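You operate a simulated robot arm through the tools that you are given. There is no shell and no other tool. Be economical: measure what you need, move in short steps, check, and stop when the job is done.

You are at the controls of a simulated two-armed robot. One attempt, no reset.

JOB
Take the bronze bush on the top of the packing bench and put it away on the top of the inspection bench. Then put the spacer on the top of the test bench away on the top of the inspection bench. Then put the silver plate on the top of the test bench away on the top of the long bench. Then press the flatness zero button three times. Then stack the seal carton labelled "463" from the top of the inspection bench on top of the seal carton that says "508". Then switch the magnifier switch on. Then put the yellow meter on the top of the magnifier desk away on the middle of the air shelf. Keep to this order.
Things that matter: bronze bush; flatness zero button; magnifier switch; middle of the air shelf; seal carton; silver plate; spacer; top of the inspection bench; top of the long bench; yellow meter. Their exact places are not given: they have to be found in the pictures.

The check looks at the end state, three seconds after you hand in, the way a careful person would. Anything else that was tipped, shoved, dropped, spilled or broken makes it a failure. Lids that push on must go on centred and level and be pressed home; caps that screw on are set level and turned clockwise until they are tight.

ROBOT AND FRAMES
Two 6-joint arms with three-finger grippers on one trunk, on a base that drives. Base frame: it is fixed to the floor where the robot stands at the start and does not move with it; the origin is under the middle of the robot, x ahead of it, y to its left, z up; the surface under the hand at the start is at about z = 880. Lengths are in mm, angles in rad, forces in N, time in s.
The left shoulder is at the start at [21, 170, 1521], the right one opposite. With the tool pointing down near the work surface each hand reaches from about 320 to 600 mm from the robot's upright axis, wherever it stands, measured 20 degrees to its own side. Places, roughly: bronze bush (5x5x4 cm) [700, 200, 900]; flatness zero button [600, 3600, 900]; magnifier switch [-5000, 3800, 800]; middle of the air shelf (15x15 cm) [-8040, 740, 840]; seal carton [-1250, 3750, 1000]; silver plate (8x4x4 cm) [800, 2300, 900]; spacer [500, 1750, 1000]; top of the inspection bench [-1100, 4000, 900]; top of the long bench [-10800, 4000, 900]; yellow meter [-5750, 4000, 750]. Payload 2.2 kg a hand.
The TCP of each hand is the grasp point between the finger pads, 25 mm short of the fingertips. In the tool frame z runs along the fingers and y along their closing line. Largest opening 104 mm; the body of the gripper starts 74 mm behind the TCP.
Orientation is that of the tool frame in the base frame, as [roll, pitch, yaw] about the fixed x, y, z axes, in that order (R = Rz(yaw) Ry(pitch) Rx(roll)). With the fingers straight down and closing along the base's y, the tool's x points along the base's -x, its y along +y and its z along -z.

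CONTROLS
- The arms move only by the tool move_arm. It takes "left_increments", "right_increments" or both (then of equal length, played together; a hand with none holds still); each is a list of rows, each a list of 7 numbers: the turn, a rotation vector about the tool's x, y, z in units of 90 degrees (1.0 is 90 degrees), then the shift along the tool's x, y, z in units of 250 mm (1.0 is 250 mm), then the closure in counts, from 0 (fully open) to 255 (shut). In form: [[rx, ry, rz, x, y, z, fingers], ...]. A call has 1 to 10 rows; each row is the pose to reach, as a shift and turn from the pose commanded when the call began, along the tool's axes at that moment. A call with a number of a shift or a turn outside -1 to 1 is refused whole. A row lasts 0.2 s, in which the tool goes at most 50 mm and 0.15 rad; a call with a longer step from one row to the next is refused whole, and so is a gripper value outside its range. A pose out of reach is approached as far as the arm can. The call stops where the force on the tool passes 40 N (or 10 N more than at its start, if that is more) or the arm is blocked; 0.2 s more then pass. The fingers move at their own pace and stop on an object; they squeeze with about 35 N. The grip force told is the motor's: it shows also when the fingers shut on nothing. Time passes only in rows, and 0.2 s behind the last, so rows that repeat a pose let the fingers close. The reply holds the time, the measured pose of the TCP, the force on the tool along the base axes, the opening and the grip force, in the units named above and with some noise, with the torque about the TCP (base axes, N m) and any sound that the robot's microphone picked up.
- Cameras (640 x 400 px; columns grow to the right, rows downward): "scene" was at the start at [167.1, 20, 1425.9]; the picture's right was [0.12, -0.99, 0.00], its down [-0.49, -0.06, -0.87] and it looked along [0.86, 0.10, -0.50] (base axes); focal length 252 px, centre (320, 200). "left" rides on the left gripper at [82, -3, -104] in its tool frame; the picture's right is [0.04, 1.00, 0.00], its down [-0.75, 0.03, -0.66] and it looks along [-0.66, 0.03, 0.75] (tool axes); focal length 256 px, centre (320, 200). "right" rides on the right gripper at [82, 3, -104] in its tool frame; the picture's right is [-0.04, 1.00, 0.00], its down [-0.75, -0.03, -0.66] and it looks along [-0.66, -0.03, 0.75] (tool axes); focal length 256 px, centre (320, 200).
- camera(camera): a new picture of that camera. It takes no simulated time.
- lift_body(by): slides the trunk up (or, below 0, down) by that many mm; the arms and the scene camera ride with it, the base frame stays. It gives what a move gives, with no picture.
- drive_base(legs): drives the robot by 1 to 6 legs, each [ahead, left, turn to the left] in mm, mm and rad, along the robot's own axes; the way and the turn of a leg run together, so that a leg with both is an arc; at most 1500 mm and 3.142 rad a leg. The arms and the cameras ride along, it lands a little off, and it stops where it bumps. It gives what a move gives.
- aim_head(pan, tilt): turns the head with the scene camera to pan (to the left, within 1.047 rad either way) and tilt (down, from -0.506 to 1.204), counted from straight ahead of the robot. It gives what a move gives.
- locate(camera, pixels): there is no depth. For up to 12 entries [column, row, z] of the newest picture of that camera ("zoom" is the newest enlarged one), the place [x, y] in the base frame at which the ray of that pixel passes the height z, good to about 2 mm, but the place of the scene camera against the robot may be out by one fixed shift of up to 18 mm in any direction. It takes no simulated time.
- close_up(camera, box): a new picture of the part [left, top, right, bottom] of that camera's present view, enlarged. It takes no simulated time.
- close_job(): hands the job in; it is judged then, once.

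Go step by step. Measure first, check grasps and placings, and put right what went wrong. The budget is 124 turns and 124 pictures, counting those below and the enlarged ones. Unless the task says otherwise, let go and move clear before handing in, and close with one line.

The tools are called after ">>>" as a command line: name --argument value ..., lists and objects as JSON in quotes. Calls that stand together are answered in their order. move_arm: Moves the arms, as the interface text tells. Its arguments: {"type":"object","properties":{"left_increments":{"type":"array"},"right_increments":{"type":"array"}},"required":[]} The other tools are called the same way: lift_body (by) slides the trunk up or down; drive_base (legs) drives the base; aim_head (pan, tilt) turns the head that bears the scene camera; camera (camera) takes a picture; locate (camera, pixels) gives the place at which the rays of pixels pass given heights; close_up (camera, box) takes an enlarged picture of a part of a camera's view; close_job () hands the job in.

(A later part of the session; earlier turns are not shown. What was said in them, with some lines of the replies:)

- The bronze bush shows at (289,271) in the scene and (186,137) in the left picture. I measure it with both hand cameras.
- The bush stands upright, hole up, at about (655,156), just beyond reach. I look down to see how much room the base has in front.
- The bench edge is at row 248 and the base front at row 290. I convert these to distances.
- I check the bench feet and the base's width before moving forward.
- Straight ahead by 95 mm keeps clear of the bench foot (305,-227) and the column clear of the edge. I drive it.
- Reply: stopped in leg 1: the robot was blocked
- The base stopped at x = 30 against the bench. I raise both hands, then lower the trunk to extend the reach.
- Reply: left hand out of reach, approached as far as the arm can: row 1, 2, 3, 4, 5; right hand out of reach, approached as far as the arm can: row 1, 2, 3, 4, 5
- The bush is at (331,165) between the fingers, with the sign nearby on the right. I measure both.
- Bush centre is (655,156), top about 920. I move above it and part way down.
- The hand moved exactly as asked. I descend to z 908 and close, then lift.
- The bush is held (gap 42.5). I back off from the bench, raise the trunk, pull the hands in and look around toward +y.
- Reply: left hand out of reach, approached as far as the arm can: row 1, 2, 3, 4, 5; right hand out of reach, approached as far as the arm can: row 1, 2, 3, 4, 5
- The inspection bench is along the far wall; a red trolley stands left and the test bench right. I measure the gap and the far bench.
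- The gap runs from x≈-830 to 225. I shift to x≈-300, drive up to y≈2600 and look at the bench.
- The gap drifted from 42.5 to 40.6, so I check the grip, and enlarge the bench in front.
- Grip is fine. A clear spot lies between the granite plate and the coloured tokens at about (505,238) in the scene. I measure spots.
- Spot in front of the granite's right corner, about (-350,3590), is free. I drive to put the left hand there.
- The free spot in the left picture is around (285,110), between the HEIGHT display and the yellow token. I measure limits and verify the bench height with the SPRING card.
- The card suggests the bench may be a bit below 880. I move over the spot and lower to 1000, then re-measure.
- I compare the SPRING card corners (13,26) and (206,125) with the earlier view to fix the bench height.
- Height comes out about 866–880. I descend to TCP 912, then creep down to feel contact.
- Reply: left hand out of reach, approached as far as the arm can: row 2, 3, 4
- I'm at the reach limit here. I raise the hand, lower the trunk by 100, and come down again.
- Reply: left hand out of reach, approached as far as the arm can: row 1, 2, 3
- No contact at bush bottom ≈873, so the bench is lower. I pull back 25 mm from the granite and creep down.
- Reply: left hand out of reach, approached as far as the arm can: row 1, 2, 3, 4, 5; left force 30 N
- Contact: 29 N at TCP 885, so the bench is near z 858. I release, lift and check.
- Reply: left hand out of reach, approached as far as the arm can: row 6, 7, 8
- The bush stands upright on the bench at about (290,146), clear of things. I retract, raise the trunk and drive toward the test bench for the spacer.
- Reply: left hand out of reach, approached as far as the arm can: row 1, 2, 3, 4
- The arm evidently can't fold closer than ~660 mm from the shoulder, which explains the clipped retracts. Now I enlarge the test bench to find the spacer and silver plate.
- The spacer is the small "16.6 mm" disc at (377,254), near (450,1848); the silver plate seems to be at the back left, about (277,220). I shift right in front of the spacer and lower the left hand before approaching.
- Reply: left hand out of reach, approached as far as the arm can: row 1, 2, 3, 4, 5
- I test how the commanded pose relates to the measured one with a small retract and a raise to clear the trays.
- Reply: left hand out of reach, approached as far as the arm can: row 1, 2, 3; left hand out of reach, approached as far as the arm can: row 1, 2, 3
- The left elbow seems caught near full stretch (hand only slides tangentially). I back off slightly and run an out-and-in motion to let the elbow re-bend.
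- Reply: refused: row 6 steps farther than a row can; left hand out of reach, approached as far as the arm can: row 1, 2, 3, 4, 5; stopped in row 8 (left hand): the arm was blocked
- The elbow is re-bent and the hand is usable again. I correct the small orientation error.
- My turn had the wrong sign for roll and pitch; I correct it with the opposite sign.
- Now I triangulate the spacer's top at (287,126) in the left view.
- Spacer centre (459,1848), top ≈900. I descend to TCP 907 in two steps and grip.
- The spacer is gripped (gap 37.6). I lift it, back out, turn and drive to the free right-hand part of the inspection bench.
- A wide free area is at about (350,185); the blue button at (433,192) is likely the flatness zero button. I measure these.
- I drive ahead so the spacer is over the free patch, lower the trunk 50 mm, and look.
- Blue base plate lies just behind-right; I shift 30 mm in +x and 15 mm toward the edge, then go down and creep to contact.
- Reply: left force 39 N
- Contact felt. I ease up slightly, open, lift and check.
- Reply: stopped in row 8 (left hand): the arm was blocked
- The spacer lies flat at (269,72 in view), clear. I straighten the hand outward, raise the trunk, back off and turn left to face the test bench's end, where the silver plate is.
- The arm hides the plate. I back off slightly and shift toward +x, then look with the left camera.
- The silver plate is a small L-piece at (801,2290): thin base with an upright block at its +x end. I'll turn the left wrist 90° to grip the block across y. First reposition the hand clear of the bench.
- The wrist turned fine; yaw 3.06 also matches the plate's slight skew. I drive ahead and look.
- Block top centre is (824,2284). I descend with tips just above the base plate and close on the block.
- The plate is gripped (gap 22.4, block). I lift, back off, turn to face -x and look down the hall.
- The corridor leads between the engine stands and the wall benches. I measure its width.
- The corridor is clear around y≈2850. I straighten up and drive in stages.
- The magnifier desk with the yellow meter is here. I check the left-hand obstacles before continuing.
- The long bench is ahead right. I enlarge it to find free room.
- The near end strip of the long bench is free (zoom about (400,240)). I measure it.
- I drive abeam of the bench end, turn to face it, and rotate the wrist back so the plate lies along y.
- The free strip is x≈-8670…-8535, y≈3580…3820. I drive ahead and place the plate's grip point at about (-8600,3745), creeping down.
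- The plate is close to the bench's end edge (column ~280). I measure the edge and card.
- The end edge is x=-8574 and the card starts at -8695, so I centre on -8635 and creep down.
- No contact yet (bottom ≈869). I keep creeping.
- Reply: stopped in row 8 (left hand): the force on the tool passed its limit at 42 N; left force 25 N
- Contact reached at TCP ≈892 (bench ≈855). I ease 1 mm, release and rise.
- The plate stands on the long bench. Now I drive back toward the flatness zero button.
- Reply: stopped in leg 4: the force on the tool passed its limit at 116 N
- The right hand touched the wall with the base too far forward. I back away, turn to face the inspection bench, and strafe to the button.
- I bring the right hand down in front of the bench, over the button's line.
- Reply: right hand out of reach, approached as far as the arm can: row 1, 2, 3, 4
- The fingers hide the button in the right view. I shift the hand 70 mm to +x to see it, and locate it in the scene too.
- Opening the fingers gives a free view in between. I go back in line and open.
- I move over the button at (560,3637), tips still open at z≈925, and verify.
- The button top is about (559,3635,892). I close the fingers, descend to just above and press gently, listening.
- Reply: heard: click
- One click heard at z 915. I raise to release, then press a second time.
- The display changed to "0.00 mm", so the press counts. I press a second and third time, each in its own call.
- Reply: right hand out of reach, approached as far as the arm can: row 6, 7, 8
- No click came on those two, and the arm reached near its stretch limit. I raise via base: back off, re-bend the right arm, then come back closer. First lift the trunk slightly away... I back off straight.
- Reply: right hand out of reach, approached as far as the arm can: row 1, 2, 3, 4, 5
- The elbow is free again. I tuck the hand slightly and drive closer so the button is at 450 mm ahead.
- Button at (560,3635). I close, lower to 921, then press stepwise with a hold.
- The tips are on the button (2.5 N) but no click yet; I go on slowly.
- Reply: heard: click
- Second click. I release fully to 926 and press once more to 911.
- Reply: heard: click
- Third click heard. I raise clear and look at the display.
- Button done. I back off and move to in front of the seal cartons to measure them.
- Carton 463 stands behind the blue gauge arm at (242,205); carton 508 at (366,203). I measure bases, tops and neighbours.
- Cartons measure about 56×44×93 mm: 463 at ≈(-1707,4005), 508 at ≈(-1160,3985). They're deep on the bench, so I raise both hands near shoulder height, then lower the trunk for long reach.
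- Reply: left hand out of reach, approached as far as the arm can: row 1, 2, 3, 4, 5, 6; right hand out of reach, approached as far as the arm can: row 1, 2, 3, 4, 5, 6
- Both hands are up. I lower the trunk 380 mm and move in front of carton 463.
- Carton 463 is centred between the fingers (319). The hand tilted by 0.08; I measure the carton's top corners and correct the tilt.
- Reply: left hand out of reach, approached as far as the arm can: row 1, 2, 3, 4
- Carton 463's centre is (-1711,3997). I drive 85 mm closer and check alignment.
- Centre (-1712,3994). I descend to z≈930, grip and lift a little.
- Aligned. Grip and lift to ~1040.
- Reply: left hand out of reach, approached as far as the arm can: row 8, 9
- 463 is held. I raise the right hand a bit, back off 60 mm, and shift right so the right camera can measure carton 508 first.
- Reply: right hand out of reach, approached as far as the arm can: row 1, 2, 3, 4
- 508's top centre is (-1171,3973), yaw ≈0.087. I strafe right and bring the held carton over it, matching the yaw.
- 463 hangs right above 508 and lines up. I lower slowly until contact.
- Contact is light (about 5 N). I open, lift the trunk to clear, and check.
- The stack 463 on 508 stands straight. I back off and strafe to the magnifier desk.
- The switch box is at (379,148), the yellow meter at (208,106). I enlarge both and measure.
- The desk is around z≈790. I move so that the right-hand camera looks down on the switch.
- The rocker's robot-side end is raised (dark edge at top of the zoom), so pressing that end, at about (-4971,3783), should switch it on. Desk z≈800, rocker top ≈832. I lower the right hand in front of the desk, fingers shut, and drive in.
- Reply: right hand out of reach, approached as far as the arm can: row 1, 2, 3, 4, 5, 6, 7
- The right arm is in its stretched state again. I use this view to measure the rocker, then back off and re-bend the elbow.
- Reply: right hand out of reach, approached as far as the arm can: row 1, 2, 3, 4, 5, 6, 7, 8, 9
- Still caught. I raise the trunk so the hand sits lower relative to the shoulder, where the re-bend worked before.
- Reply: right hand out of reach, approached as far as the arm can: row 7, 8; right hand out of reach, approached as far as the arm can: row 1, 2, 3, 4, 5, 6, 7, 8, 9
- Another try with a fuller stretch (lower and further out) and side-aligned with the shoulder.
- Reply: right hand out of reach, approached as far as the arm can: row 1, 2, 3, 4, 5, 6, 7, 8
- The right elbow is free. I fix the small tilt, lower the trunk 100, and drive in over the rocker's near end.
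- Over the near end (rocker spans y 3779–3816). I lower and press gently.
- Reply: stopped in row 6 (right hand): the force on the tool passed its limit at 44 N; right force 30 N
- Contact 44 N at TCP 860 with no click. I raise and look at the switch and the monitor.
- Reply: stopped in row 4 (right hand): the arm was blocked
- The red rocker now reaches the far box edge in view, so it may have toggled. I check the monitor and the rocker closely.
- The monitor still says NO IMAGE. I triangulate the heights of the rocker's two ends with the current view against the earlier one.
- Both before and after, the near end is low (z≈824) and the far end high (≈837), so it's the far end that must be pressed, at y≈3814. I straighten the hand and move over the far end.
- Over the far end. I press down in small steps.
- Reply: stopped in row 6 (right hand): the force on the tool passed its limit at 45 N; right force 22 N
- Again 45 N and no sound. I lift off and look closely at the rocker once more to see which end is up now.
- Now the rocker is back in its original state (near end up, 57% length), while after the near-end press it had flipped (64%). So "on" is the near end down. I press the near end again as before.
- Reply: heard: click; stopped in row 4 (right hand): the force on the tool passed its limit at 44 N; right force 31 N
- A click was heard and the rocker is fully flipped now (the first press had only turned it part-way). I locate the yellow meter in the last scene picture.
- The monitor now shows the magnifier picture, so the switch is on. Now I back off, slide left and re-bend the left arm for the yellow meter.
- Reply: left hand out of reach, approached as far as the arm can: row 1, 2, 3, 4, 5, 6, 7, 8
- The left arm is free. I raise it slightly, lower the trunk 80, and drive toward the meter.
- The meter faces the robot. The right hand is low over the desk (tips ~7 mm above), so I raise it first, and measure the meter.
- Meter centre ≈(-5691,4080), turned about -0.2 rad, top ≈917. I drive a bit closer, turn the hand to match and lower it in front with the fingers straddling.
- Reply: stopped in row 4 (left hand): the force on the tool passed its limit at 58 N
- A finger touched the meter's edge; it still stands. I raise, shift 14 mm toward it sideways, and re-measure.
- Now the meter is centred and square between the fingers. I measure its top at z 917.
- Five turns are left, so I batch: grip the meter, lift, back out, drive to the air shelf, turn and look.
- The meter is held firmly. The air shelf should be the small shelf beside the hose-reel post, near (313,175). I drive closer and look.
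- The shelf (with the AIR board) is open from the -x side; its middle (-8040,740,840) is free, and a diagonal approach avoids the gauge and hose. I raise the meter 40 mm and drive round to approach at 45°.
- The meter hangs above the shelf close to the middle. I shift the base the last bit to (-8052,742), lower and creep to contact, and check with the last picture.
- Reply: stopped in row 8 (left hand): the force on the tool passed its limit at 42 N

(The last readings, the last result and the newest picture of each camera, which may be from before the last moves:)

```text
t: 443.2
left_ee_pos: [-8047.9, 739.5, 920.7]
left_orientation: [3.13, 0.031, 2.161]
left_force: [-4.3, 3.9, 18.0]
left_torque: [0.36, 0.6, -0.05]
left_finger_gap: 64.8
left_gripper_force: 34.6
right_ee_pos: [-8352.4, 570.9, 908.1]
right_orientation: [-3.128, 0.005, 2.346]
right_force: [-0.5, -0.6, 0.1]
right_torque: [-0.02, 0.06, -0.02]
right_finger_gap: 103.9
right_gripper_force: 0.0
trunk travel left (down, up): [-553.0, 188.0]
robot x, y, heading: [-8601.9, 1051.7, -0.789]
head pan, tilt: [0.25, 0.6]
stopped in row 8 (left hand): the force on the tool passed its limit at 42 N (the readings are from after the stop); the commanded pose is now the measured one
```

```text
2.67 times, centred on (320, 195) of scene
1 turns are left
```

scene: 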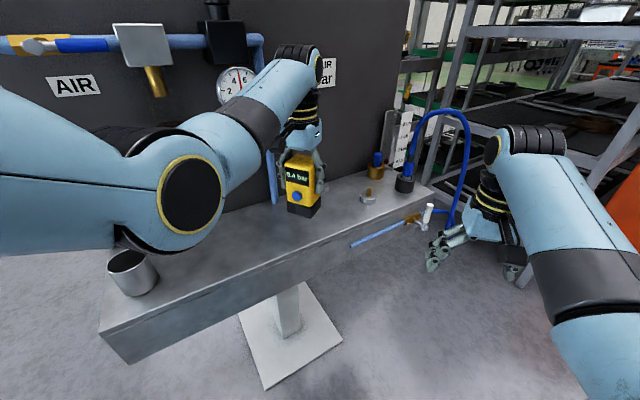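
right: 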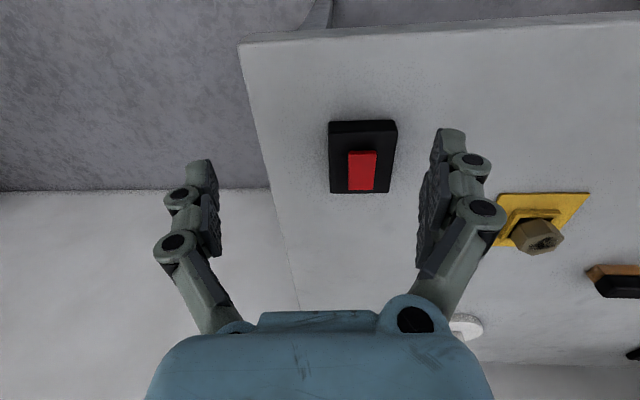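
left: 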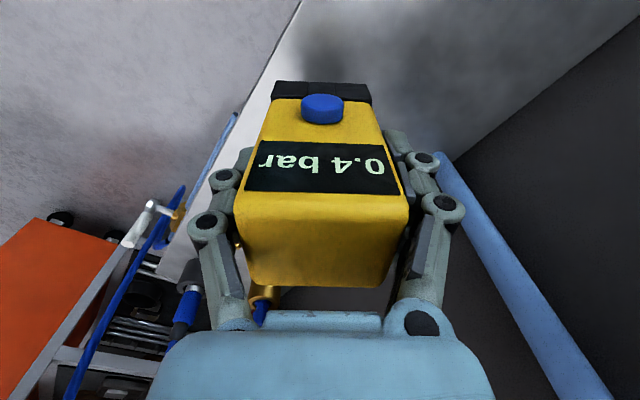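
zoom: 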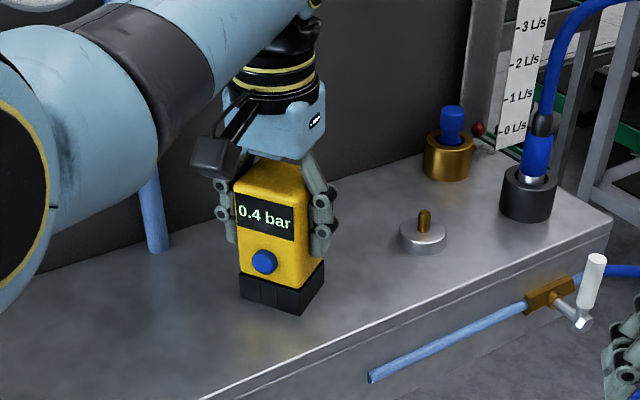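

The meter stands on the middle of the shelf (contact at bottom ≈840, z as expected). In this last turn I ease up, release, lift straight up, back away and hand in: all seven steps are done as ordered.

>>> move_arm --left_increments '[[0, 0, 0, 0, 0, -0.004, 255], [0, 0, 0, 0, 0, -0.004, 180], [0, 0, 0, 0, 0, -0.004, 80], [0, 0, 0, 0, 0, -0.004, 0], [0, 0, 0, 0, 0, -0.004, 0], [0, 0, 0, 0, 0, -0.1, 0], [0, 0, 0, 0, 0, -0.2, 0], [0, 0, 0, 0, 0, -0.29, 0], [0, 0, 0, 0, 0, -0.29, 0]]'

>>> drive_base --legs '[[-300, 0, 0]]'

>>> close_job

```text
t: 445.2
left_ee_pos: [-8049.5, 741.8, 988.9]
left_orientation: [3.134, 0.027, 2.161]
left_force: [-0.2, -0.2, -0.9]
left_torque: [0.01, 0.0, 0.01]
left_finger_gap: 104.0
left_gripper_force: 0.0
right_ee_pos: [-8350.2, 569.5, 907.5]
right_orientation: [-3.128, 0.004, 2.347]
right_force: [0.7, 0.8, 0.3]
right_torque: [-0.01, -0.03, 0.0]
right_finger_gap: 104.0
right_gripper_force: 0.0
trunk travel left (down, up): [-553.0, 188.0]
robot x, y, heading: [-8602.3, 1048.6, -0.791]
head pan, tilt: [0.25, 0.6]
```

```text
t: 447.3
left_ee_pos: [-8259.2, 952.7, 989.6]
left_orientation: [3.129, 0.028, 2.162]
left_force: [0.5, 1.7, -0.6]
left_torque: [-0.02, 0.01, -0.01]
left_finger_gap: 104.1
left_gripper_force: 0.1
right_ee_pos: [-8560.9, 781.5, 908.6]
right_orientation: [-3.127, 0.006, 2.347]
right_force: [0.1, -0.2, 0.0]
right_torque: [0.0, 0.0, -0.01]
right_finger_gap: 103.8
right_gripper_force: 0.0
trunk travel left (down, up): [-553.0, 188.0]
robot x, y, heading: [-8814.6, 1266.3, -0.792]
head pan, tilt: [0.25, 0.6]
```

```text
The job is handed in.
```

All seven steps were done in the order given and the job is handed in. Two points are unconfirmed: the zero button clicked three times but was also pushed twice with no click heard, and I had no picture left to check the meter after letting go of it. The right hand also bumped the side wall once, and a finger touched the meter before I gripped it.
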